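You operate a simulated robot arm through the tools that you are given. There is no shell and no other tool.

You are at the controls of a simulated robot arm. One attempt, no reset.

## Task
Put things in order on the top of the steel bench. At the end: one of the plug-in blocks from the top of the steel bench is in the blue bucket; the gold relief valve from the top of the steel bench stands where the gold small threaded pipe stood; the gold small threaded pipe from the top of the steel bench stands where the black threaded pipe stood; the black threaded pipe stands on top of the black digital gauge; whatever was shut is shut again. Leave all else as you found it, and nothing knocked over.

The check looks at the end state, three seconds after you hand in, the way a careful person would. Anything else that was tipped, shoved, dropped, spilled or broken makes it a failure.

## Robot
A 5-joint arm with a two-finger parallel gripper, fixed in place. Base frame: the origin is at the foot of the arm, x ahead of it, y to its left, z up; the work surface is at about z = 0. Units: m, degrees, N and s.
With the tool pointing down near the work surface it reaches from about 0.26 to 0.6 m from the base axis. Its first joint turns from -66.0 to 66.0 degrees. The tool tilts only in the upright plane through the base axis and itself; it spins freely about its own axis. Payload 1.57 kg.
The TCP is the grasp point between the finger pads, 0.03 m short of the fingertips. In the tool frame z runs along the fingers and y along their closing line. Largest opening 0.08 m; finger width 0.017, thickness 0.012; the body of the gripper, 0.04 by 0.082 m, starts 0.08 m behind the TCP.
Orientation is that of the tool frame in the base frame, as [roll, pitch, yaw] about the fixed x, y, z axes, in that order (R = Rz(yaw) Ry(pitch) Rx(roll)). With the fingers straight down and closing along the base's y, the tool's x points along the base's -x, its y along +y and its z along -z.

## Interface
- The arm moves only by the tool servo_tool. Its argument "series" is a list of rows, each a list of 3 entries, a list of its own where there are three numbers: the shift along the tool's x, y, z in units of 25 mm (1.0 is 25 mm), then the turn, a rotation vector about the tool's x, y, z in units of 4 degrees (1.0 is 4 degrees), then the gripper command, from -1 (fully open) to 1 (shut), values between in proportion. In form: [[[dx, dy, dz], [wx, wy, wz], hand], ...]. A call has 1 to 20 rows; each row shifts and turns the commanded pose from where the row before left it, along the tool's axes as they then stand. A call with a number of a shift or a turn outside -1 to 1 is refused whole. A row lasts 0.2 s, in which the tool goes at most 0.05 m and 8.6 degrees; a call with a longer step from one row to the next is refused whole, and so is a gripper value outside its range. Where a pose cannot be reached the arm comes as near as it can. A force on the tool above 40 N (or 10 N above the force at the start of the call, whichever is more), or a blocked arm, ends the call early, and 0.2 s more pass. Each finger travels about 0.153 m/s and halts on what it meets, pressing with about 21 N; the grip force reading is that of the motor and also rises with nothing between the fingers. The clock runs only during rows and for 0.2 s after the last one: add rows that do not move to give the fingers time. The reply holds the time, the measured pose of the TCP, the force on the tool along the base axes, the opening and the grip force, in the units named above and with some noise, with the torque about the TCP (base axes, N m) and any sound that the robot's microphone picked up.
- Cameras (640 x 400 px; columns grow to the right, rows downward): "scene" is fixed at [0.0338, 0.4145, 0.5214]; the picture's right is [-0.71, -0.70, 0.00], its down [-0.45, 0.46, -0.77] and it looks along [0.54, -0.55, -0.64] (base axes); focal length 214 px, centre (320, 200). "wrist" rides on the gripper at [0.072, -0.007, -0.122] in the tool frame; the picture's right is [0.09, 1.00, 0.00], its down [-0.84, 0.08, -0.54] and it looks along [-0.54, 0.05, 0.84] (tool axes); focal length 238 px, centre (320, 200). There is no depth. A picture from a camera that has moved, and an enlarged one, comes with that camera's place and axes in the base frame and with its lens. The place of the scene camera against the robot may be out by one fixed shift of up to 0.025 m in any direction.
- snapshot(camera): a new picture of that camera. It takes no simulated time.
- enlarge(camera, box): a new picture of the part [left, top, right, bottom] of that camera's present view, enlarged. It takes no simulated time.
- job_done(): hands the job in; it is judged then, once.

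Nothing tells you positions but the pictures and the camera data. Unless the task says otherwise, let go and move clear before handing in.

The tools are called as a command line: name --argument value ..., lists and objects as JSON in quotes. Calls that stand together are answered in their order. servo_tool: Moves the arm, as the interface text tells. Its arguments: {"type":"object","properties":{"series":{"type":"array"}},"required":["series"]} The other tools are called the same way: snapshot (camera) takes a picture; enlarge (camera, box) takes an enlarged picture of a part of a camera's view; job_done () hands the job in.

At the start:

```text
t: 0.0
position: [0.2644, -0.2143, 0.4531]
tool_rot: [180.0, 0.0, -179.9]
ft_force: [0.1, -0.2, -0.5]
moment: [0.02, 0.04, 0.0]
grip_width: 0.08
grip_force: 0.1
```

scene: 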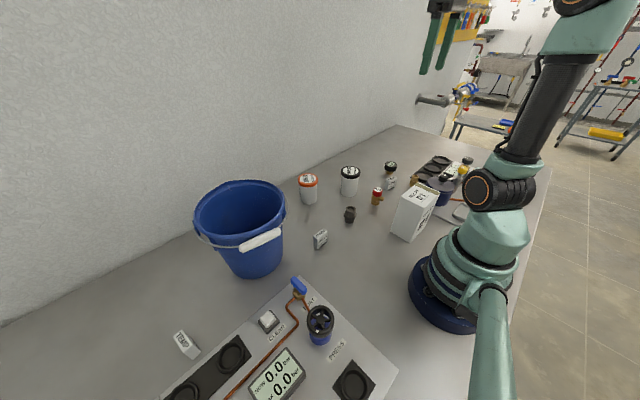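
wrist: 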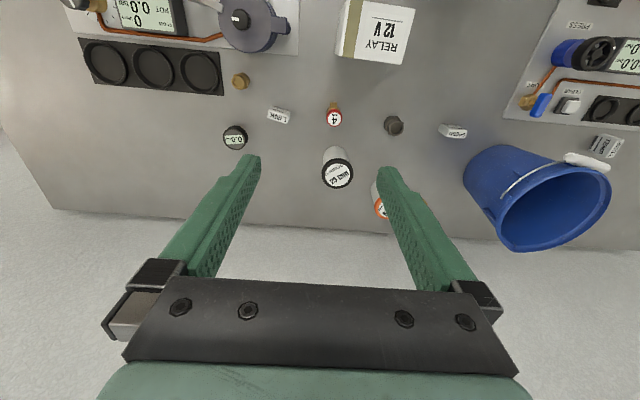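

I see a bench with a blue bucket, several small parts and two panels. I'll take closer pictures before moving anything.

enlarge --camera "scene" --box '[280, 130, 480, 255]'

enlarge --camera "scene" --box '[160, 200, 400, 400]'

enlarge --camera "wrist" --box '[200, 60, 480, 235]'

enlarge --camera "wrist" --box '[440, 0, 640, 260]'

enlarge --camera "wrist" --box '[60, 0, 300, 150]'

```text
3.20 times, centred on (380, 192) of scene
camera zoom: at [0.0338, 0.4145, 0.5214], right [-0.71, -0.7, 0.0], down [-0.45, 0.46, -0.77], along [0.54, -0.55, -0.64], focal length 686 px, centre (128, 224)
```

zoom: 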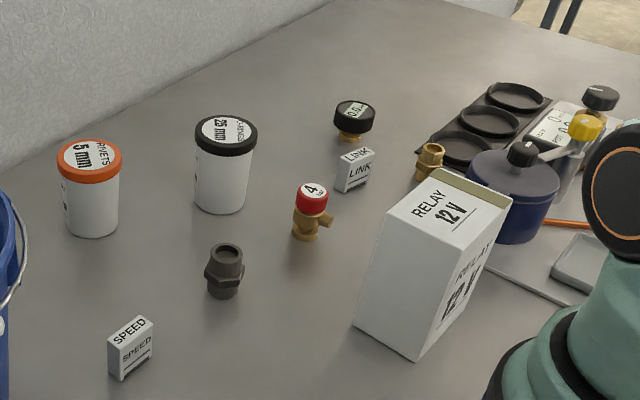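

```text
2.00 times, centred on (280, 300) of scene
camera zoom: at [0.0338, 0.4145, 0.5214], right [-0.71, -0.7, 0.0], down [-0.45, 0.46, -0.77], along [0.54, -0.55, -0.64], focal length 429 px, centre (400, 0)
```

zoom: 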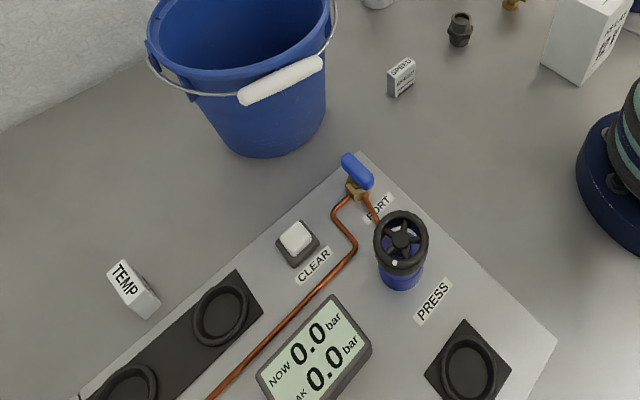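

```text
2.29 times, centred on (340, 148) of wrist
camera zoom: at [0.1935, -0.2217, 0.5752], right [-0.09, 1.0, 0.0], down [0.84, 0.08, 0.54], along [0.54, 0.05, -0.84], focal length 545 px, centre (274, 320)
```

zoom: 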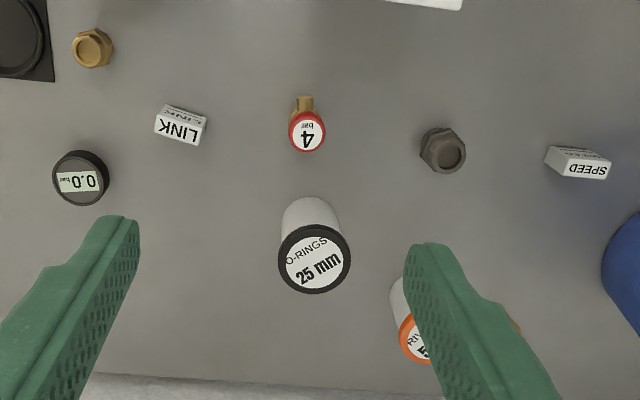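

```text
1.54 times, centred on (540, 130) of wrist
camera zoom: at [0.1935, -0.2217, 0.5752], right [-0.09, 1.0, 0.0], down [0.84, 0.08, 0.54], along [0.54, 0.05, -0.84], focal length 367 px, centre (-18, 308)
```

zoom: 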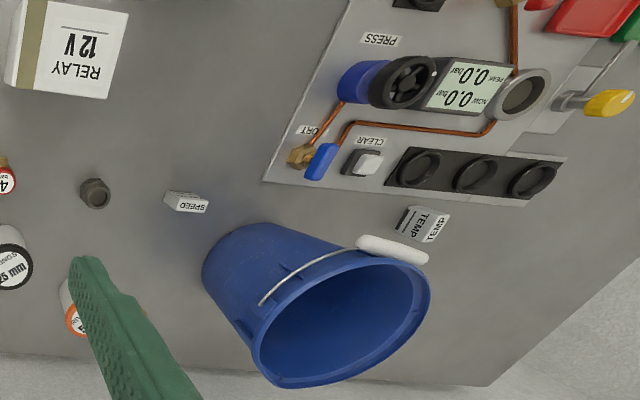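

```text
2.67 times, centred on (180, 75) of wrist
camera zoom: at [0.1935, -0.2217, 0.5752], right [-0.09, 1.0, 0.0], down [0.84, 0.08, 0.54], along [0.54, 0.05, -0.84], focal length 636 px, centre (693, 533)
```

zoom: 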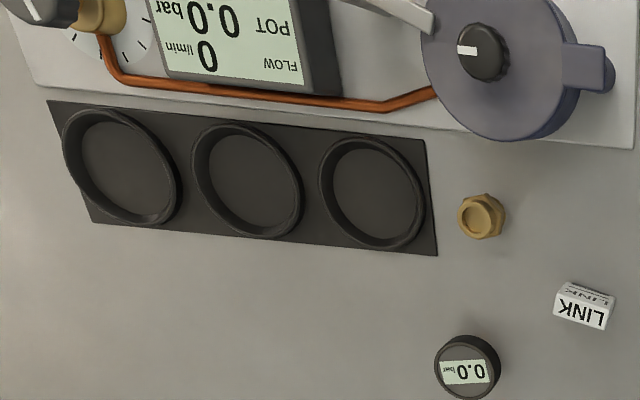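

The black pipe looks to be near (0.33, -0.04), the gauge near (0.39, -0.40), the gold pipe near (0.27, -0.385) and the valve near (0.32, -0.18). The bucket is around (0.44, 0.28). I'll hover above the black pipe at a safe height to locate it more precisely.

servo_tool --series '[[[-0.262, 0.697, 0.932], [0, 0, 0], -1], [[-0.262, 0.697, 0.932], [0, 0, 0], -1], [[-0.262, 0.697, 0.932], [0, 0, 0], -1], [[-0.262, 0.697, 0.932], [0, 0, 0], -1], [[-0.262, 0.697, 0.932], [0, 0, 0], -1], [[-0.262, 0.697, 0.932], [0, 0, 0], -1], [[-0.262, 0.697, 0.932], [0, 0, 0], -1], [[-0.262, 0.697, 0.932], [0, 0, 0], -1], [[-0.262, 0.697, 0.932], [0, 0, 0], -1], [[-0.262, 0.697, 0.932], [0, 0, 0], -1], [[0, 0, 0], [0, 0, 0], -1], [[0, 0, 0], [0, 0, 0], -1]]'

snapshot --camera "wrist"

snapshot --camera "scene"

```text
t: 2.6
position: [0.3306, -0.0424, 0.2179]
tool_rot: [179.9, 0.0, -179.9]
ft_force: [0.1, 0.1, -0.3]
moment: [-0.03, -0.01, 0.01]
grip_width: 0.0801
grip_force: 0.0
```

```text
taken
camera wrist: at [0.258, -0.0488, 0.3398], right [-0.09, 1.0, 0.0], down [0.84, 0.08, 0.54], along [0.54, 0.05, -0.84], focal length 238 px, centre (320, 200)
```

wrist: 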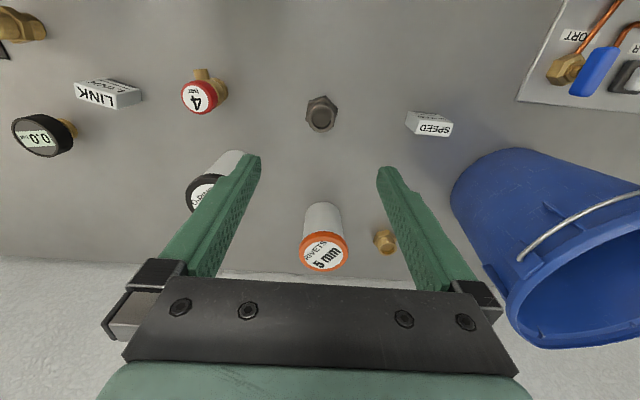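

```text
taken
```

scene: 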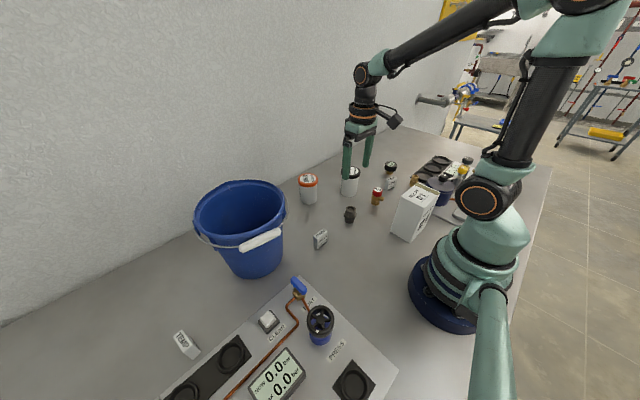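

There's another small gold part next to the rivets jar, hidden from the scene camera. I'll look at it more closely.

enlarge --camera "wrist" --box '[340, 200, 430, 270]'

enlarge --camera "wrist" --box '[0, 0, 160, 160]'

enlarge --camera "wrist" --box '[260, 70, 380, 145]'

enlarge --camera "wrist" --box '[150, 40, 270, 140]'

```text
5.71 times, centred on (385, 235) of wrist
camera zoom: at [0.258, -0.0488, 0.3398], right [-0.09, 1.0, 0.0], down [0.84, 0.08, 0.54], along [0.54, 0.05, -0.84], focal length 1362 px, centre (-51, 0)
```

zoom: 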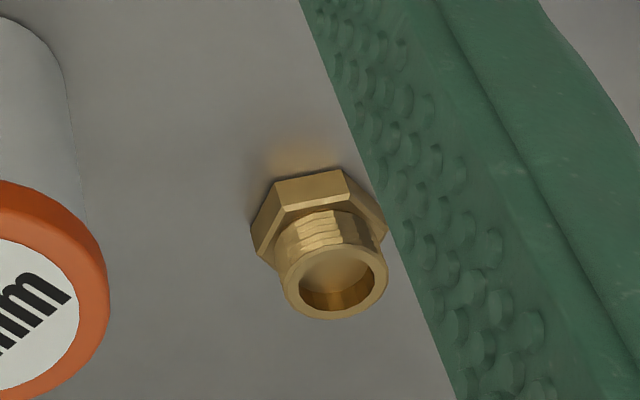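

```text
2.50 times, centred on (80, 80) of wrist
camera zoom: at [0.258, -0.0488, 0.3398], right [-0.09, 1.0, 0.0], down [0.84, 0.08, 0.54], along [0.54, 0.05, -0.84], focal length 596 px, centre (920, 500)
```

zoom: 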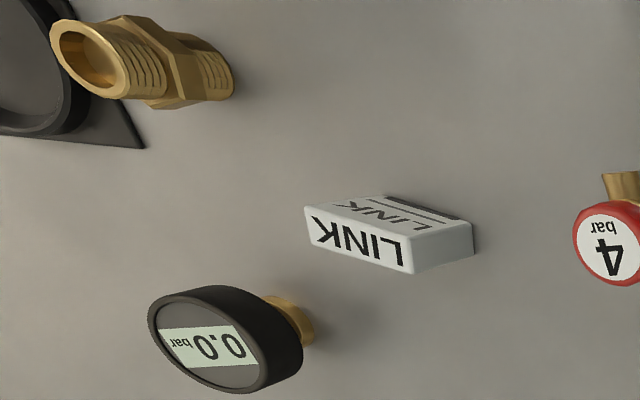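

```text
5.33 times, centred on (320, 108) of wrist
camera zoom: at [0.258, -0.0488, 0.3398], right [-0.09, 1.0, 0.0], down [0.84, 0.08, 0.54], along [0.54, 0.05, -0.84], focal length 1271 px, centre (320, 693)
```

zoom: 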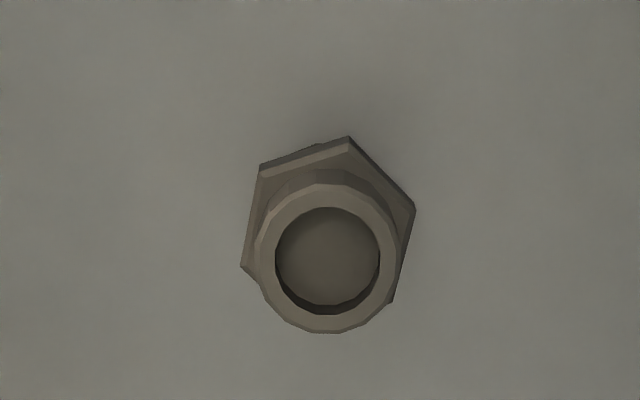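

```text
4.00 times, centred on (210, 90) of wrist
camera zoom: at [0.258, -0.0488, 0.3398], right [-0.09, 1.0, 0.0], down [0.84, 0.08, 0.54], along [0.54, 0.05, -0.84], focal length 953 px, centre (760, 640)
```

zoom: 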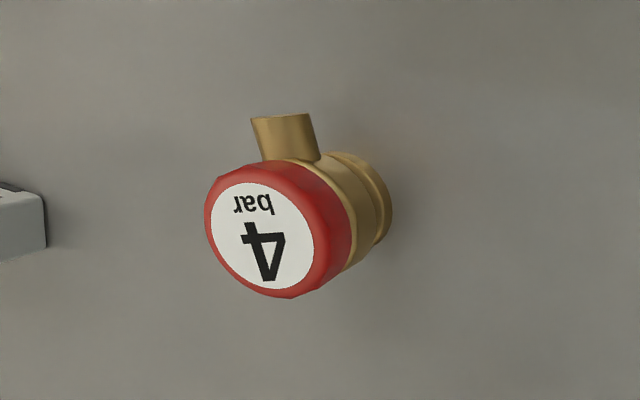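

There are two gold threaded fittings, one beside the black tray and one behind the rivets jar near the bucket. I need to compare their sizes, so I'll move closer to the second one.

servo_tool --series '[[[-0.85, 0.51, 0], [0, 0, 0], -1], [[-0.85, 0.51, 0], [0, 0, 0], -1], [[-0.85, 0.51, 0], [0, 0, 0], -1], [[-0.85, 0.51, 0], [0, 0, 0], -1], [[-0.85, 0.51, 0], [0, 0, 0], -1], [[-0.85, 0.51, 0], [0, 0, 0], -1], [[-0.85, 0.51, 0], [0, 0, 0], -1], [[-0.85, 0.51, 0], [0, 0, 0], -1], [[0, 0, 0], [0, 0, 0], -1], [[0, 0, 0], [0, 0, 0], -1]]'

snapshot --camera "wrist"

```text
t: 4.8
position: [0.5007, 0.0609, 0.2206]
tool_rot: [-179.8, 0.0, 180.0]
ft_force: [0.1, 0.4, -0.4]
moment: [0.05, 0.0, 0.06]
grip_width: 0.0802
grip_force: 0.0
```

```text
taken
camera wrist: at [0.429, 0.0529, 0.3418], right [-0.09, 1.0, 0.0], down [0.84, 0.08, 0.54], along [0.54, 0.05, -0.84], focal length 238 px, centre (320, 200)
```

wrist: 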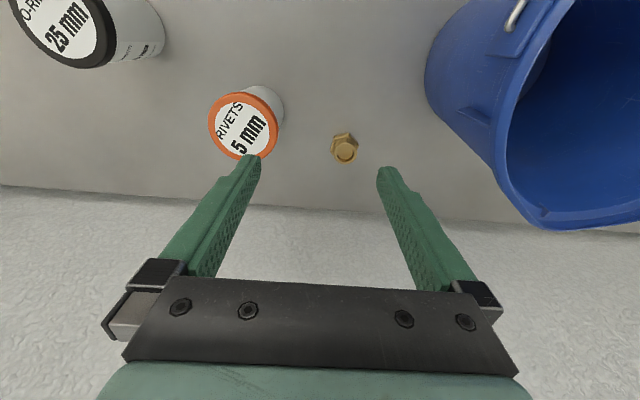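

enlarge --camera "wrist" --box '[304, 125, 384, 175]'

enlarge --camera "wrist" --box '[180, 0, 640, 240]'

```text
8.00 times, centred on (344, 150) of wrist
camera zoom: at [0.429, 0.0529, 0.3418], right [-0.09, 1.0, 0.0], down [0.84, 0.08, 0.54], along [0.54, 0.05, -0.84], focal length 1907 px, centre (128, 600)
```

zoom: 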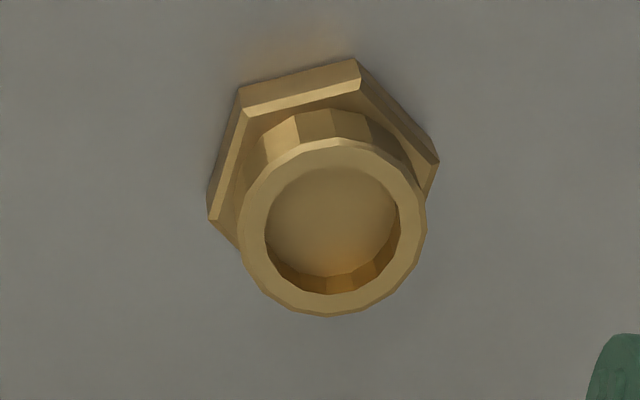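

```text
1.39 times, centred on (410, 120) of wrist
camera zoom: at [0.429, 0.0529, 0.3418], right [-0.09, 1.0, 0.0], down [0.84, 0.08, 0.54], along [0.54, 0.05, -0.84], focal length 332 px, centre (195, 311)
```

zoom: 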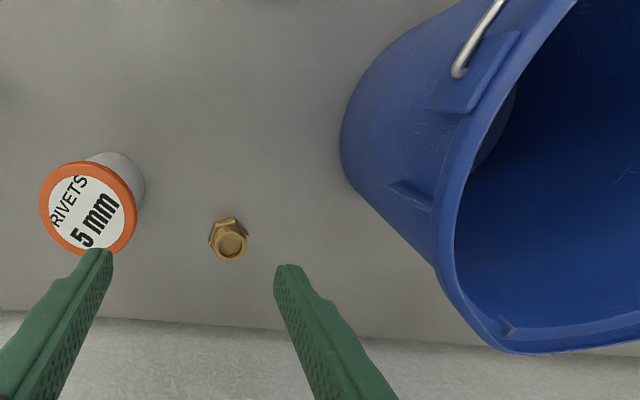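

This fitting B sits at about (0.547, 0.098), and its top is only about 32 mm high. Next I'll view the other gold fitting, A, near the gauge and compare.

servo_tool --series '[[[0.541, -0.98, -0.118], [0, 0, 0], -1], [[0.541, -0.98, -0.118], [0, 0, 0], -1], [[0.541, -0.98, -0.118], [0, 0, 0], -1], [[0.541, -0.98, -0.118], [0, 0, 0], -1], [[0.541, -0.98, -0.118], [0, 0, 0], -1], [[0.541, -0.98, -0.118], [0, 0, 0], -1], [[0.541, -0.98, -0.118], [0, 0, 0], -1], [[0.541, -0.98, -0.118], [0, 0, 0], -1], [[0.541, -0.98, -0.118], [0, 0, 0], -1], [[0.541, -0.98, -0.118], [0, 0, 0], -1], [[0.541, -0.98, -0.118], [0, 0, 0], -1], [[0.541, -0.98, -0.118], [0, 0, 0], -1], [[0.541, -0.98, -0.118], [0, 0, 0], -1], [[0.541, -0.98, -0.118], [0, 0, 0], -1], [[0.541, -0.98, -0.118], [0, 0, 0], -1], [[0.541, -0.98, -0.118], [0, 0, 0], -1], [[0.541, -0.98, -0.118], [0, 0, 0], -1], [[0, 0, 0], [0, 0, 0], -1], [[0, 0, 0], [0, 0, 0], -1]]'

snapshot --camera "wrist"

enlarge --camera "wrist" --box '[180, 0, 500, 200]'

snapshot --camera "scene"

```text
t: 8.8
position: [0.2709, -0.3561, 0.2701]
tool_rot: [180.0, 0.1, 179.9]
ft_force: [0.1, 0.3, -0.5]
moment: [0.01, 0.03, -0.03]
grip_width: 0.0799
grip_force: 0.0
```

```text
taken
camera wrist: at [0.1986, -0.3632, 0.391], right [-0.09, 1.0, 0.0], down [0.84, 0.08, 0.54], along [0.54, 0.05, -0.84], focal length 238 px, centre (320, 200)
```

wrist: 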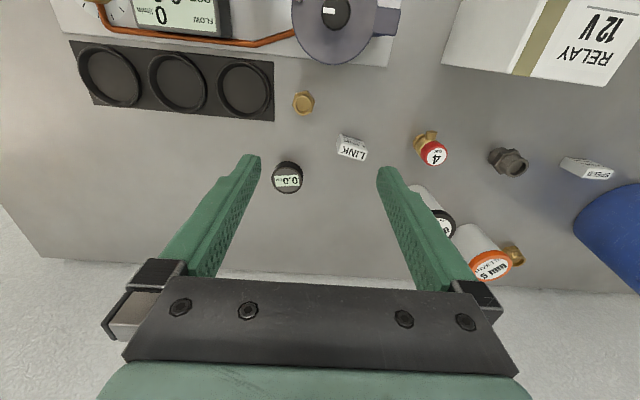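

```text
2.00 times, centred on (340, 100) of wrist
camera zoom: at [0.1986, -0.3632, 0.391], right [-0.09, 1.0, 0.0], down [0.84, 0.08, 0.54], along [0.54, 0.05, -0.84], focal length 477 px, centre (280, 400)
```

zoom: 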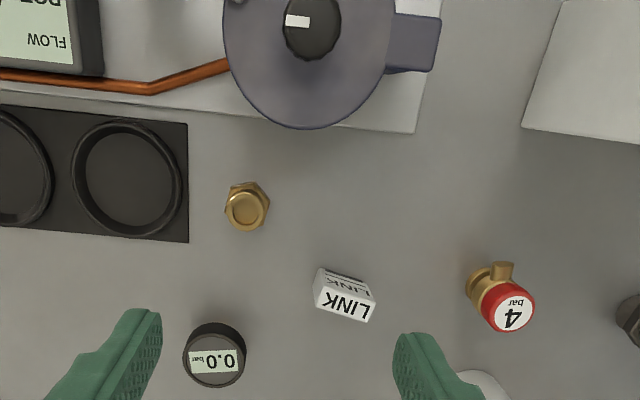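

```text
taken
```

scene: 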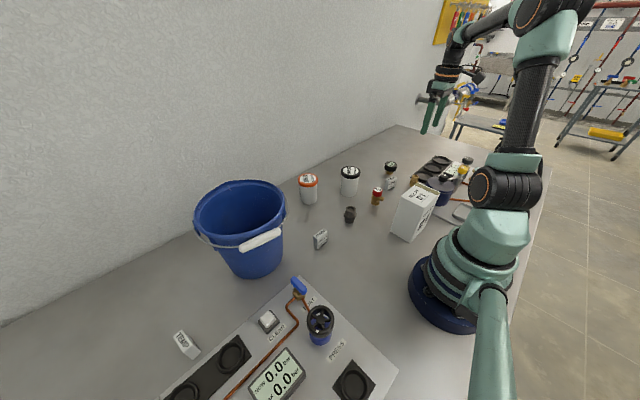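

enlarge --camera "wrist" --box '[264, 78, 344, 128]'

enlarge --camera "wrist" --box '[248, 153, 328, 203]'

enlarge --camera "wrist" --box '[400, 110, 560, 210]'

enlarge --camera "wrist" --box '[440, 220, 540, 290]'

enlarge --camera "scene" --box '[370, 145, 450, 195]'

enlarge --camera "scene" --box '[320, 180, 400, 230]'

```text
8.00 times, centred on (304, 103) of wrist
camera zoom: at [0.1986, -0.3632, 0.391], right [-0.09, 1.0, 0.0], down [0.84, 0.08, 0.54], along [0.54, 0.05, -0.84], focal length 1907 px, centre (448, 976)
```

zoom: 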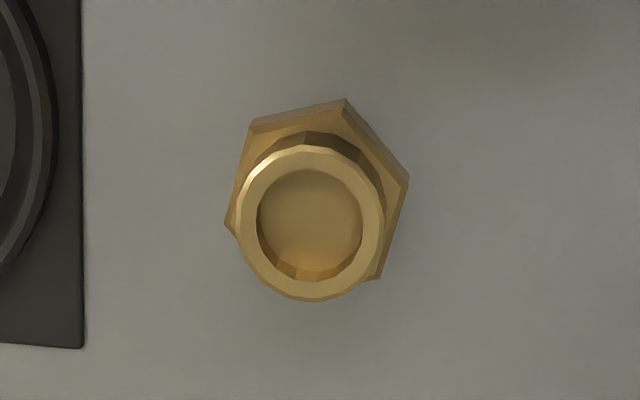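

```text
8.00 times, centred on (288, 178) of wrist
camera zoom: at [0.1986, -0.3632, 0.391], right [-0.09, 1.0, 0.0], down [0.84, 0.08, 0.54], along [0.54, 0.05, -0.84], focal length 1907 px, centre (576, 376)
```

zoom: 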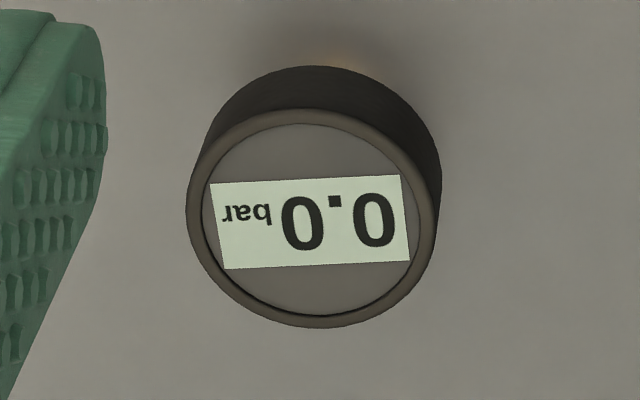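

```text
4.00 times, centred on (480, 160) of wrist
camera zoom: at [0.1986, -0.3632, 0.391], right [-0.09, 1.0, 0.0], down [0.84, 0.08, 0.54], along [0.54, 0.05, -0.84], focal length 953 px, centre (-320, 360)
```

zoom: 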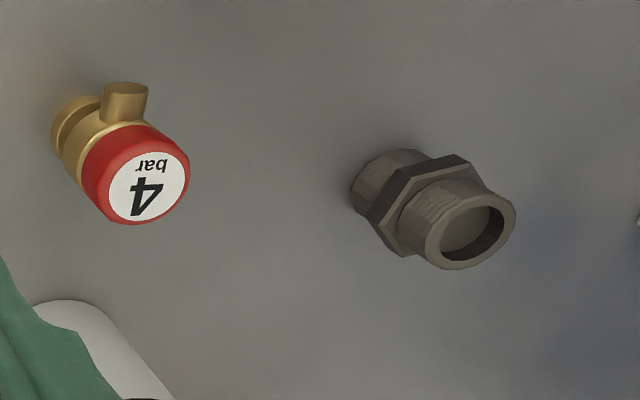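

```text
5.71 times, centred on (490, 255) of wrist
camera zoom: at [0.1986, -0.3632, 0.391], right [-0.09, 1.0, 0.0], down [0.84, 0.08, 0.54], along [0.54, 0.05, -0.84], focal length 1362 px, centre (-651, -114)
```

zoom: 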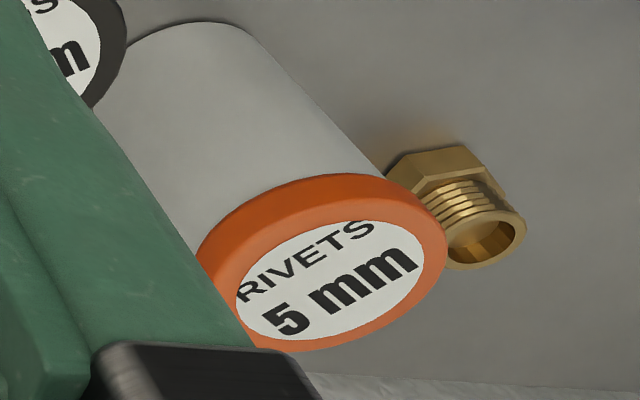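

```text
8.00 times, centred on (410, 170) of scene
camera zoom: at [0.0338, 0.4145, 0.5214], right [-0.71, -0.7, 0.0], down [-0.45, 0.46, -0.77], along [0.54, -0.55, -0.64], focal length 1716 px, centre (-400, 440)
```

zoom: 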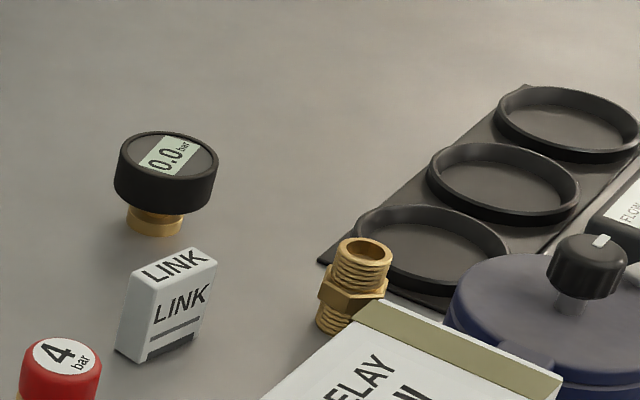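

```text
8.00 times, centred on (360, 205) of scene
camera zoom: at [0.0338, 0.4145, 0.5214], right [-0.71, -0.7, 0.0], down [-0.45, 0.46, -0.77], along [0.54, -0.55, -0.64], focal length 1716 px, centre (0, 160)
```

zoom: 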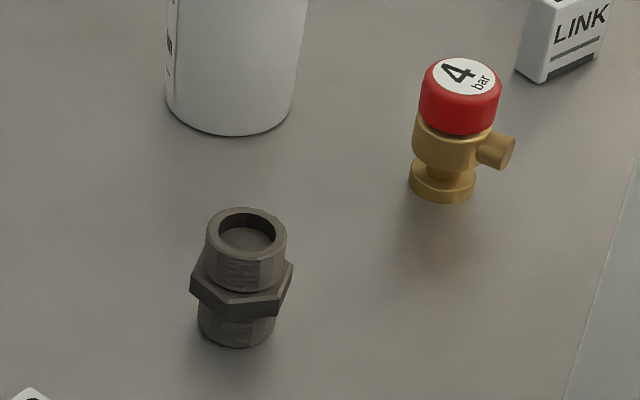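

Fitting A is a double-ended nipple shaped like the black pipe but about 0.8 times its size. B looks like a hex-based bushing. I'll take a side view of B to settle which one is the "small threaded pipe".

servo_tool --series '[[[-0.331, 0.947, 0], [0, 0, 0], -1], [[-0.331, 0.947, 0], [0, 0, 0], -1], [[-0.331, 0.947, 0], [0, 0, 0], -1], [[-0.331, 0.947, 0], [0, 0, 0], -1], [[-0.331, 0.947, 0], [0, 0, 0], -1], [[-0.331, 0.947, 0], [0, 0, 0], -1], [[-0.331, 0.947, 0], [0, 0, 0], -1], [[-0.331, 0.947, 0], [0, 0, 0], -1], [[-0.331, 0.947, 0], [0, 0, 0], -1], [[-0.331, 0.947, 0], [0, 0, 0], -1], [[-0.331, 0.947, 0], [0, 0, 0], -1], [[-0.331, 0.947, 0], [0, 0, 0], -1], [[-0.331, 0.947, 0], [0, 0, 0], -1], [[-0.331, 0.947, 0], [0, 0, 0], -1], [[-0.331, 0.947, 0], [0, 0, 0], -1], [[-0.331, 0.947, 0], [0, 0, 0], -1], [[-0.331, 0.947, 0], [0, 0, 0], -1], [[-0.331, 0.947, 0], [0, 0, 0], -1], [[0, 0, 0], [0, 0, 0], -1]]'

servo_tool --series '[[[0, 0, 0.8], [0, 0, -0.8], -1], [[0, 0, 0.8], [0, 0, -0.8], -1], [[0, 0, 0.8], [0, 0, -0.8], -1], [[0, 0, 0.8], [0, 0, 0], -1], [[0, 0, 0], [0, -0.75, 0], -1], [[0, 0, 0], [0, -0.75, 0], -1], [[0, 0, 0], [0, -0.75, 0], -1], [[0, 0, 0], [0, -0.75, 0], -1], [[0, 0, 0], [0, -0.75, 0], -1], [[0, 0, 0], [0, -0.75, 0], -1], [[0, 0, 0], [0, -0.75, 0], -1], [[0, 0, 0], [0, -0.75, 0], -1], [[0, 0, 0], [0, -0.75, 0], -1], [[0, 0, 0], [0, -0.75, 0], -1], [[0, 0, 0], [0, 0, 0], -1]]'

snapshot --camera "wrist"

```text
t: 12.8
position: [0.4221, 0.0731, 0.2716]
tool_rot: [-180.0, -0.1, 180.0]
ft_force: [0.3, -0.3, 0.2]
moment: [0.02, 0.01, 0.02]
grip_width: 0.0799
grip_force: 0.1
```

```text
t: 16.0
position: [0.4214, 0.0723, 0.1912]
tool_rot: [-180.0, 30.1, -170.4]
ft_force: [0.5, -0.5, 0.9]
moment: [-0.01, 0.0, 0.02]
grip_width: 0.0799
grip_force: 0.0
```

```text
taken
camera wrist: at [0.3008, 0.0442, 0.2592], right [-0.25, 0.97, -0.05], down [0.43, 0.15, 0.89], along [0.87, 0.2, -0.46], focal length 238 px, centre (320, 200)
```

wrist: 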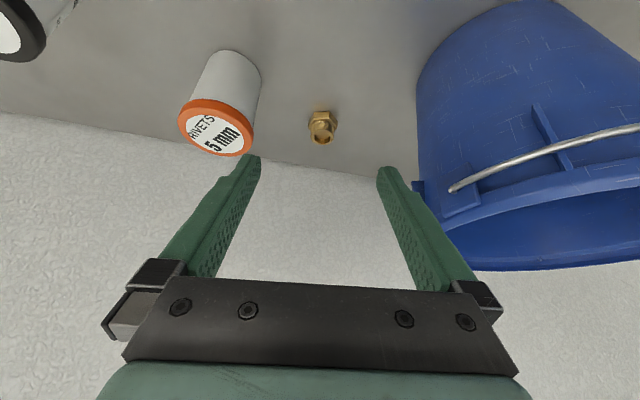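

enlarge --camera "wrist" --box '[290, 95, 354, 159]'

```text
6.25 times, centred on (322, 127) of wrist
camera zoom: at [0.3008, 0.0442, 0.2592], right [-0.25, 0.97, -0.05], down [0.43, 0.15, 0.89], along [0.87, 0.2, -0.46], focal length 1490 px, centre (308, 656)
```

zoom: 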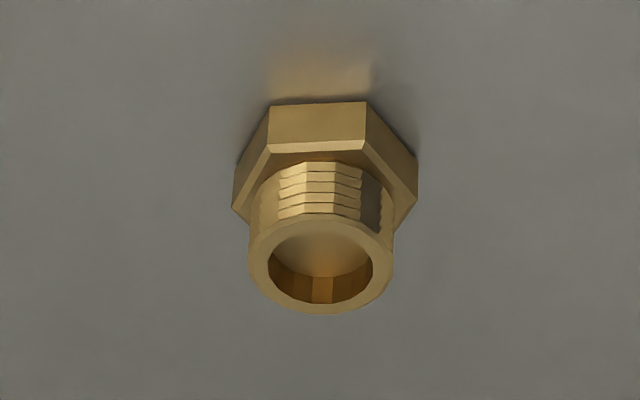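

B is a hex-based bushing, so I'm taking the small double-ended gold nipple A, near the gauge, as the "gold small threaded pipe". I'll straighten the tool, hover over the black pipe, and line the fingers up with its hex flats.

servo_tool --series '[[[0, 0, 0], [0, 0.75, 0], -1], [[0, 0, 0], [0, 0.75, 0], -1], [[0, 0, 0], [0, 0.75, 0], -1], [[0, 0, 0], [0, 0.75, 0], -1], [[0, 0, 0], [0, 0.75, 0], -1], [[0, 0, 0], [0, 0.75, 0], -1], [[0, 0, 0], [0, 0.75, 0], -1], [[0, 0, 0], [0, 0.75, 0], -1], [[0, 0, 0], [0, 0.75, 0], -1], [[0, 0, 0], [0, 0.77, 0], -1], [[0, 0, 0], [0, 0, 0], -1]]'

servo_tool --series '[[[0, 0, 0], [0, 0, 0.93], -1], [[0, 0, 0], [0, 0, 0.93], -1], [[0, 0, 0], [0, 0, 0.93], -1], [[0, 0, 0], [0, 0, 0.93], -1], [[0, 0, 0], [0, 0, 0.93], -1], [[0.481, -0.839, 0], [0, 0, 0], -1], [[0.481, -0.839, 0], [0, 0, 0], -1], [[0.481, -0.839, 0], [0, 0, 0], -1], [[0.481, -0.839, 0], [0, 0, 0], -1], [[0.481, -0.839, 0], [0, 0, 0], -1], [[0.481, -0.839, 0], [0, 0, 0], -1], [[0, 0, 0.5], [0, 0, 0], -1], [[0, 0, 0.5], [0, 0, 0], -1], [[0, 0, 0], [0, 0, 0], -1], [[0, 0, 0], [0, 0, 0], -1]]'

snapshot --camera "wrist"

enlarge --camera "wrist" --box '[270, 60, 370, 160]'

```text
t: 18.4
position: [0.4205, 0.0705, 0.1903]
tool_rot: [180.0, 0.0, -170.3]
ft_force: [-0.4, -0.8, -0.1]
moment: [-0.03, -0.03, 0.03]
grip_width: 0.08
grip_force: 0.2
```

```text
t: 21.6
position: [0.3281, -0.0414, 0.1659]
tool_rot: [-180.0, -0.1, 171.0]
ft_force: [-0.4, 1.1, 0.3]
moment: [0.0, -0.01, 0.0]
grip_width: 0.0798
grip_force: 0.0
```

```text
taken
camera wrist: at [0.2554, -0.0367, 0.2863], right [0.06, 1.0, 0.0], down [0.84, -0.05, 0.54], along [0.54, -0.04, -0.84], focal length 238 px, centre (320, 200)
```

wrist: 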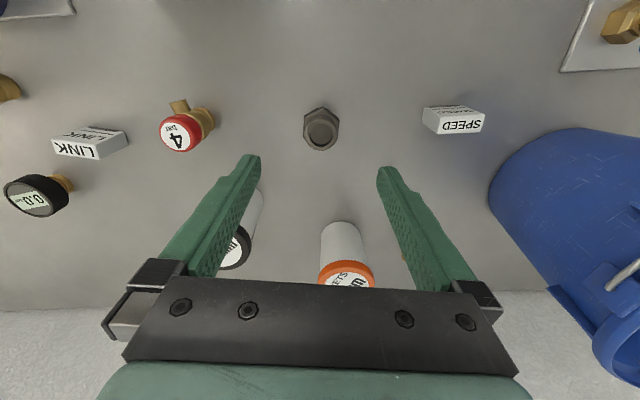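

```text
4.00 times, centred on (320, 110) of wrist
camera zoom: at [0.2554, -0.0367, 0.2863], right [0.06, 1.0, 0.0], down [0.84, -0.05, 0.54], along [0.54, -0.04, -0.84], focal length 953 px, centre (320, 560)
```

zoom: 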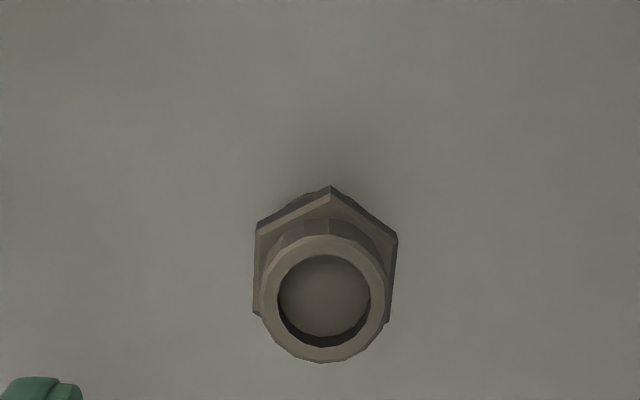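

The black pipe is at about (0.3306, -0.041), roughly 47 mm tall, and its flats line up with the fingers. I'll go down to TCP z of about 0.040 and then check before closing.

servo_tool --series '[[[-0.11, 0.02, 0.8], [0, 0, 0], -1], [[0, 0, 0.8], [0, 0, 0], -1], [[0, 0, 0.8], [0, 0, 0], -1], [[0, 0, 0.8], [0, 0, 0], -1], [[0, 0, 0.8], [0, 0, 0], -1], [[0, 0, 0.6], [0, 0, 0], -1], [[0, 0, 0.4], [0, 0, 0], -1], [[0, 0, 0], [0, 0, 0], -1], [[0, 0, 0], [0, 0, 0], -1]]'

snapshot --camera "wrist"

enlarge --camera "scene" --box '[300, 160, 400, 240]'

```text
t: 23.6
position: [0.3332, -0.0414, 0.0393]
tool_rot: [-179.9, 0.0, 171.0]
ft_force: [-0.1, 0.1, 0.0]
moment: [0.0, -0.03, 0.0]
grip_width: 0.08
grip_force: 0.0
```

```text
taken
camera wrist: at [0.262, -0.0368, 0.1618], right [0.06, 1.0, 0.0], down [0.84, -0.05, 0.54], along [0.54, -0.04, -0.84], focal length 238 px, centre (320, 200)
```

wrist: 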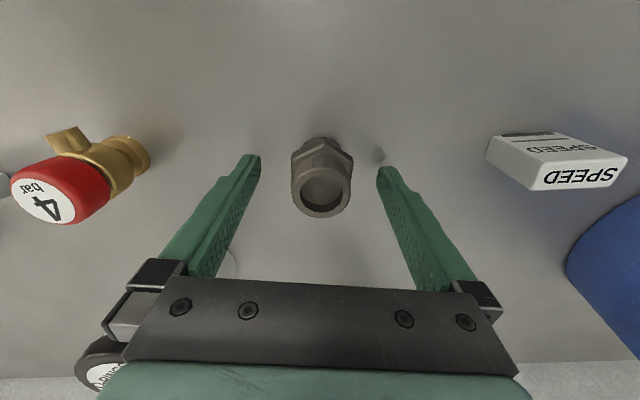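

```text
5.00 times, centred on (350, 200) of scene
camera zoom: at [0.0338, 0.4145, 0.5214], right [-0.71, -0.7, 0.0], down [-0.45, 0.46, -0.77], along [0.54, -0.55, -0.64], focal length 1072 px, centre (170, 200)
```

zoom: 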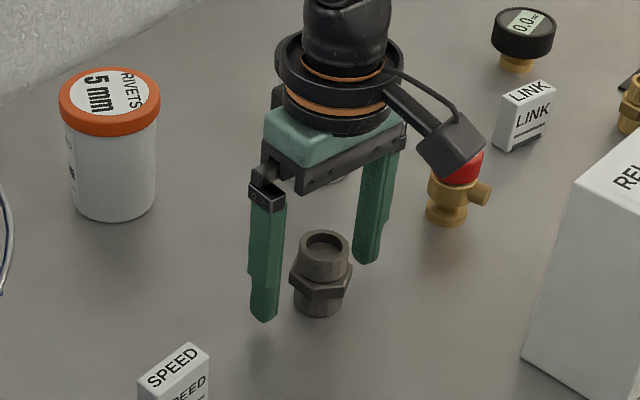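

The pipe is between the fingers. I'll nudge back about 3 mm to centre on it, then close.

servo_tool --series '[[[0.14, 0.03, 0], [0, 0, 0], -1], [[0, 0, 0], [0, 0, 0], -1], [[0, 0, 0], [0, 0, 0], 0], [[0, 0, 0], [0, 0, 0], 0.5], [[0, 0, 0], [0, 0, 0], 1], [[0, 0, 0], [0, 0, 0], 1], [[0, 0, 0], [0, 0, 0], 1], [[0, 0, 0], [0, 0, 0], 1]]'

snapshot --camera "wrist"

```text
t: 25.4
position: [0.3301, -0.0397, 0.0414]
tool_rot: [-179.9, -0.1, 171.1]
ft_force: [0.4, -0.3, 0.2]
moment: [0.01, 0.01, -0.02]
grip_width: 0.0426
grip_force: 20.7
```

```text
taken
camera wrist: at [0.2582, -0.0357, 0.1624], right [0.06, 1.0, 0.0], down [0.84, -0.05, 0.54], along [0.54, -0.04, -0.84], focal length 238 px, centre (320, 200)
```

wrist: 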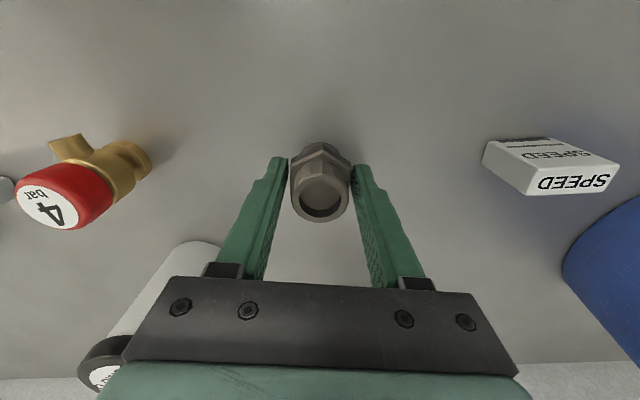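

enlarge --camera "wrist" --box '[260, 120, 380, 240]'

enlarge --camera "scene" --box '[310, 180, 390, 230]'

```text
3.33 times, centred on (320, 180) of wrist
camera zoom: at [0.2582, -0.0357, 0.1624], right [0.06, 1.0, 0.0], down [0.84, -0.05, 0.54], along [0.54, -0.04, -0.84], focal length 794 px, centre (320, 267)
```

zoom: 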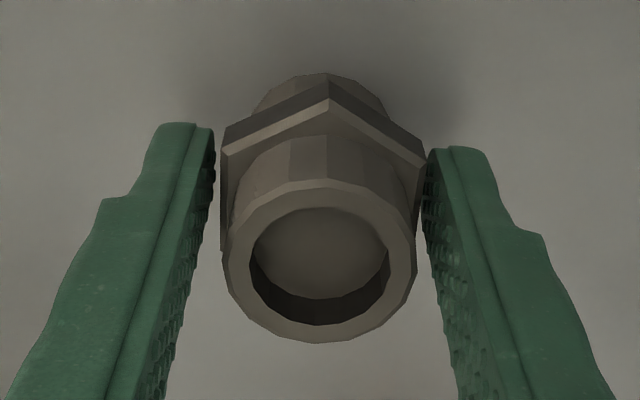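

```text
8.00 times, centred on (350, 205) of scene
camera zoom: at [0.0338, 0.4145, 0.5214], right [-0.71, -0.7, 0.0], down [-0.45, 0.46, -0.77], along [0.54, -0.55, -0.64], focal length 1716 px, centre (80, 160)
```

zoom: 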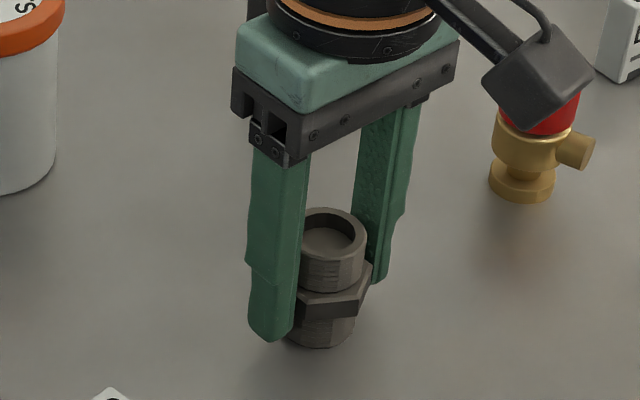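

The black pipe is gripped. I'll lift it, check the hold, and move part way toward the gauge to take a precise sighting.

servo_tool --series '[[[0, 0, -0.5], [0, 0, 0], 1], [[0, 0, -1], [0, 0, 0], 1], [[0, 0, -1], [0, 0, 0], 1], [[0, 0, -1], [0, 0, 0], 1], [[0, 0, -1], [0, 0, 0], 1], [[0, 0, -1], [0, 0, 0], 1], [[0, 0, -0.5], [0, 0, 0], 1], [[0, 0, 0], [0, 0, 0], 1]]'

servo_tool --series '[[[-0.1356, -0.856, 0], [0, 0, 0], 1], [[-0.1356, -0.856, 0], [0, 0, 0], 1], [[-0.1356, -0.856, 0], [0, 0, 0], 1], [[-0.1356, -0.856, 0], [0, 0, 0], 1], [[-0.1356, -0.856, 0], [0, 0, 0], 1], [[-0.1356, -0.856, 0], [0, 0, 0], 1], [[-0.1356, -0.856, 0], [0, 0, 0], 1], [[-0.1356, -0.856, 0], [0, 0, 0], 1], [[-0.1356, -0.856, 0], [0, 0, 0], 1], [[-0.1356, -0.856, 0], [0, 0, 0], 1], [[-0.1356, -0.856, 0], [0, 0, 0], 1], [[-0.1356, -0.856, 0], [0, 0, 0], 1], [[0, 0, 0], [0, 0, 0], 1], [[0, 0, 0], [0, 0, 0], 1]]'

snapshot --camera "wrist"

enlarge --camera "wrist" --box '[190, 110, 350, 240]'

snapshot --camera "scene"

```text
t: 27.2
position: [0.3307, -0.0399, 0.1912]
tool_rot: [-179.9, -0.1, 170.9]
ft_force: [-0.8, -0.1, -1.3]
moment: [0.0, -0.01, 0.02]
grip_width: 0.0425
grip_force: 20.8
```

```text
t: 30.2
position: [0.3287, -0.3001, 0.1895]
tool_rot: [-180.0, 0.0, 171.0]
ft_force: [0.7, 0.3, -0.8]
moment: [-0.02, 0.04, 0.02]
grip_width: 0.0425
grip_force: 21.1
```

```text
taken
camera wrist: at [0.2572, -0.2962, 0.3115], right [0.06, 1.0, 0.0], down [0.84, -0.05, 0.54], along [0.54, -0.03, -0.84], focal length 238 px, centre (320, 200)
```

wrist: 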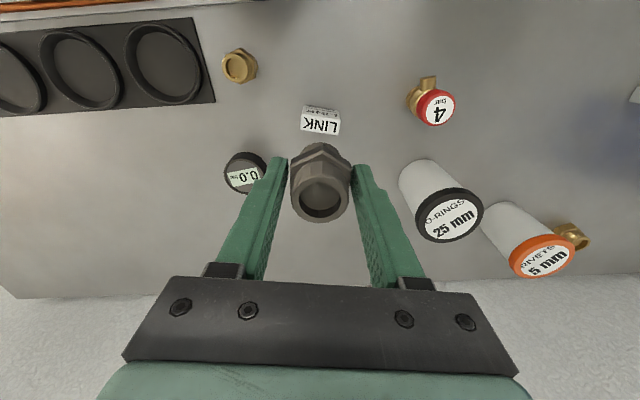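

```text
3.08 times, centred on (270, 175) of wrist
camera zoom: at [0.2572, -0.2962, 0.3115], right [0.06, 1.0, 0.0], down [0.84, -0.05, 0.54], along [0.54, -0.03, -0.84], focal length 733 px, centre (474, 277)
```

zoom: 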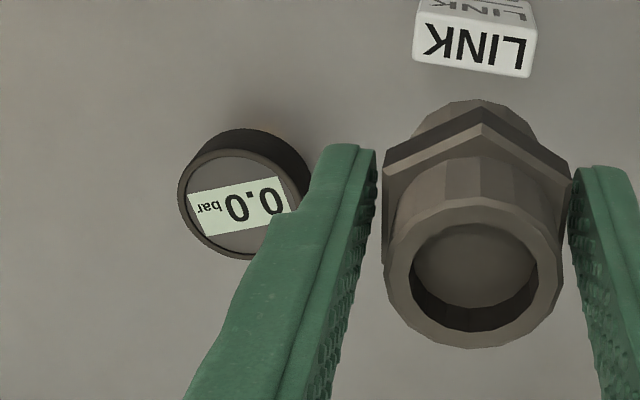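

```text
taken
```

scene: 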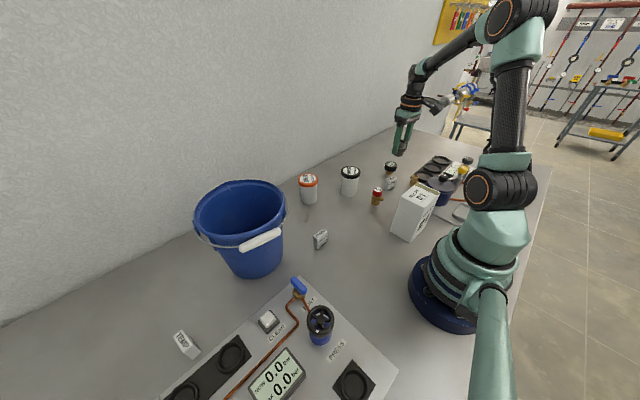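

The pipe is held firmly. The gauge's top face is at about (0.390, -0.401), z of about 0.041. I'll move above it and come down to a safe hover.

servo_tool --series '[[[-0.596, -0.72, 0], [0, 0, 0], 1], [[-0.596, -0.72, 0], [0, 0, 0], 1], [[-0.596, -0.72, 0], [0, 0, 0], 1], [[-0.596, -0.72, 0], [0, 0, 0], 1], [[-0.596, -0.72, 0], [0, 0, 0], 1], [[0, 0, 0.745], [0, 0, 0], 1], [[0, 0, 0.745], [0, 0, 0], 1], [[0, 0, 0.745], [0, 0, 0], 1], [[0, 0, 0.745], [0, 0, 0], 1], [[0, 0, 0], [0, 0, 0], 1], [[0, 0, 0], [0, 0, 0], 1]]'

snapshot --camera "wrist"

enlarge --camera "scene" --box '[350, 130, 430, 190]'

enlarge --camera "wrist" --box '[260, 100, 380, 240]'

```text
t: 32.6
position: [0.388, -0.3998, 0.1147]
tool_rot: [-180.0, 0.0, 170.9]
ft_force: [0.6, 0.3, -1.8]
moment: [-0.05, 0.0, 0.01]
grip_width: 0.0426
grip_force: 21.5
```

```text
taken
camera wrist: at [0.3161, -0.3964, 0.2364], right [0.06, 1.0, 0.0], down [0.84, -0.05, 0.54], along [0.54, -0.03, -0.84], focal length 238 px, centre (320, 200)
```

wrist: 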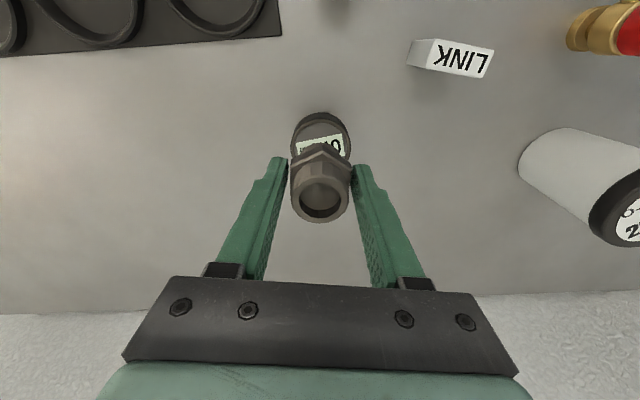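

```text
6.67 times, centred on (390, 160) of scene
camera zoom: at [0.0338, 0.4145, 0.5214], right [-0.71, -0.7, 0.0], down [-0.45, 0.46, -0.77], along [0.54, -0.55, -0.64], focal length 1430 px, centre (-147, 467)
```

zoom: 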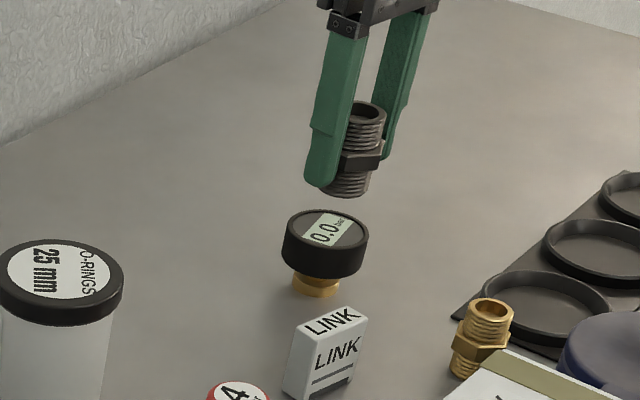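

```text
2.86 times, centred on (320, 170) of wrist
camera zoom: at [0.3161, -0.3964, 0.2364], right [0.06, 1.0, 0.0], down [0.84, -0.05, 0.54], along [0.54, -0.03, -0.84], focal length 681 px, centre (320, 286)
```

zoom: 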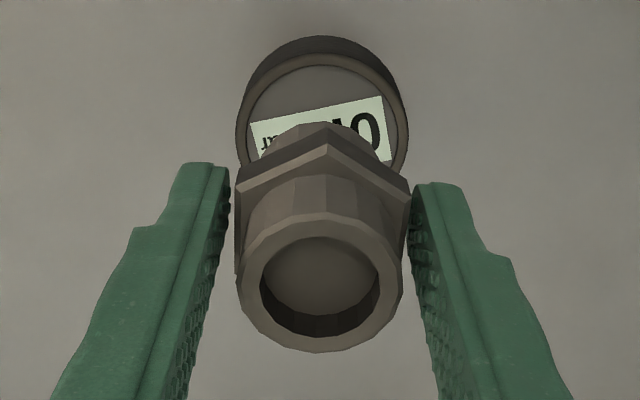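

enlarge --camera "scene" --box '[380, 140, 420, 180]'

```text
10.00 times, centred on (400, 160) of scene
camera zoom: at [0.0338, 0.4145, 0.5214], right [-0.71, -0.7, 0.0], down [-0.45, 0.46, -0.77], along [0.54, -0.55, -0.64], focal length 2145 px, centre (-480, 600)
```

zoom: 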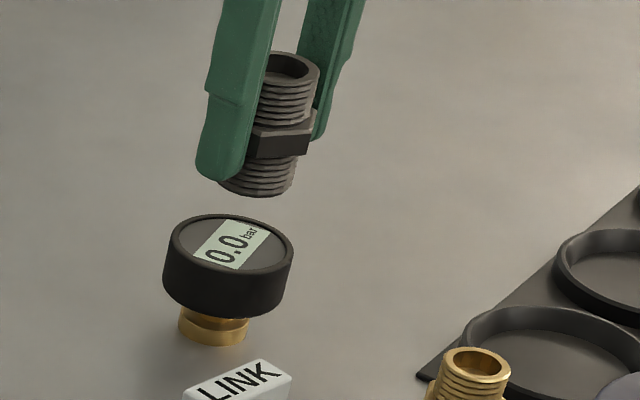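

The wrist view shows good lateral alignment. I'll come down to a few millimetres above the gauge and look again.

servo_tool --series '[[[-0.05, 0, 0.5], [0, 0, 0], 1], [[0, 0, 0.4], [0, 0, 0], 1], [[0, 0, 0.2], [0, 0, 0], 1], [[0, 0, 0], [0, 0, 0], 1], [[0, 0, 0], [0, 0, 0], 1]]'

enlarge --camera "scene" --box '[370, 140, 410, 180]'

enlarge --camera "wrist" --box '[260, 100, 380, 240]'

```text
t: 33.8
position: [0.3903, -0.3996, 0.0872]
tool_rot: [-179.9, -0.1, 171.1]
ft_force: [0.4, 0.3, -0.6]
moment: [-0.03, 0.02, -0.03]
grip_width: 0.0427
grip_force: 20.9
```

```text
10.00 times, centred on (390, 160) of scene
camera zoom: at [0.0338, 0.4145, 0.5214], right [-0.71, -0.7, 0.0], down [-0.45, 0.46, -0.77], along [0.54, -0.55, -0.64], focal length 2145 px, centre (-380, 600)
```

zoom: 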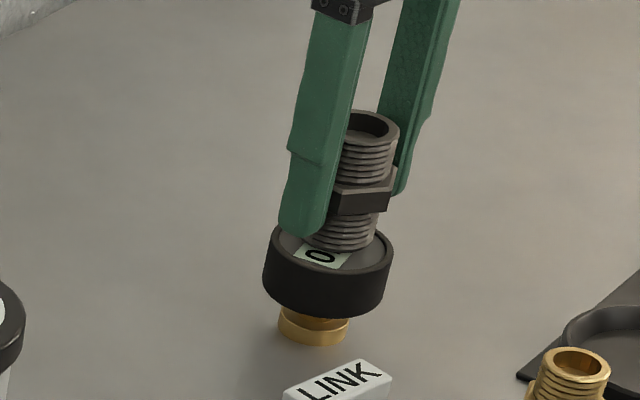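

```text
2.86 times, centred on (320, 170) of wrist
camera zoom: at [0.3181, -0.3962, 0.2094], right [0.06, 1.0, 0.0], down [0.84, -0.05, 0.54], along [0.54, -0.03, -0.84], focal length 681 px, centre (320, 286)
```

zoom: 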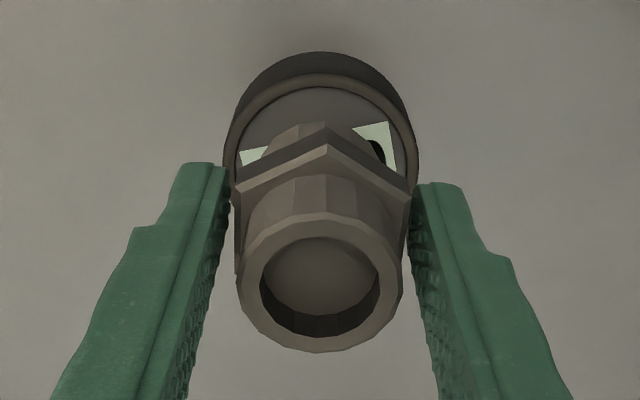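

servo_tool --series '[[[0, 0, 0.06], [0, 0, 0], 1], [[0, 0, 0.06], [0, 0, 0], 1], [[0, 0, 0], [0, 0, 0], 1], [[0, 0, 0], [0, 0, 0], 1]]'

enlarge --camera "scene" --box '[370, 140, 410, 180]'

```text
t: 34.8
position: [0.3919, -0.4008, 0.0848]
tool_rot: [-180.0, 0.0, 171.0]
ft_force: [-0.1, 0.4, -1.0]
moment: [-0.01, -0.01, 0.02]
grip_width: 0.0427
grip_force: 20.7
```

```text
10.00 times, centred on (390, 160) of scene
camera zoom: at [0.0338, 0.4145, 0.5214], right [-0.71, -0.7, 0.0], down [-0.45, 0.46, -0.77], along [0.54, -0.55, -0.64], focal length 2145 px, centre (-380, 600)
```

zoom: 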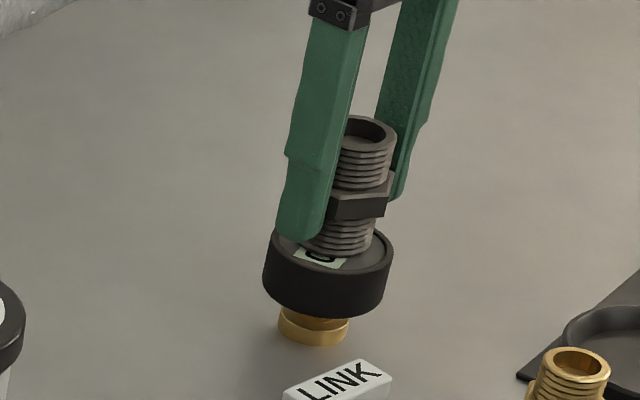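

servo_tool --series '[[[0, 0, 0.05], [0, 0, 0], 1], [[0, 0, 0.05], [0, 0, 0], 1], [[0, 0, 0], [0, 0, 0], 1], [[0, 0, 0], [0, 0, 0], 1]]'

enlarge --camera "scene" --box '[370, 140, 410, 180]'

```text
t: 35.8
position: [0.3914, -0.4021, 0.0847]
tool_rot: [-179.9, 0.2, 170.9]
ft_force: [0.2, 3.9, 16.5]
moment: [0.13, 0.1, 0.01]
grip_width: 0.0429
grip_force: 20.6
```

```text
10.00 times, centred on (390, 160) of scene
camera zoom: at [0.0337, 0.4145, 0.5214], right [-0.71, -0.7, 0.0], down [-0.45, 0.45, -0.77], along [0.54, -0.55, -0.64], focal length 2145 px, centre (-380, 600)
```

zoom: 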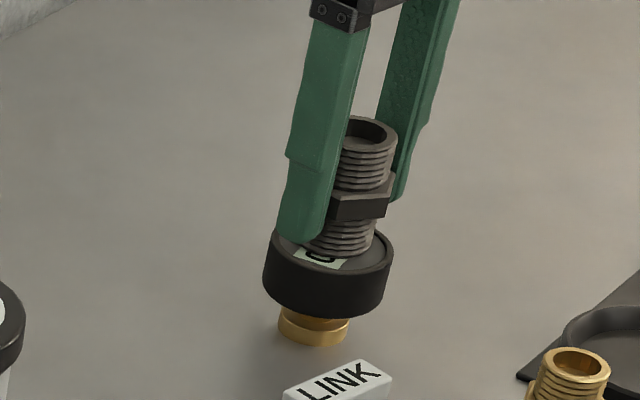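

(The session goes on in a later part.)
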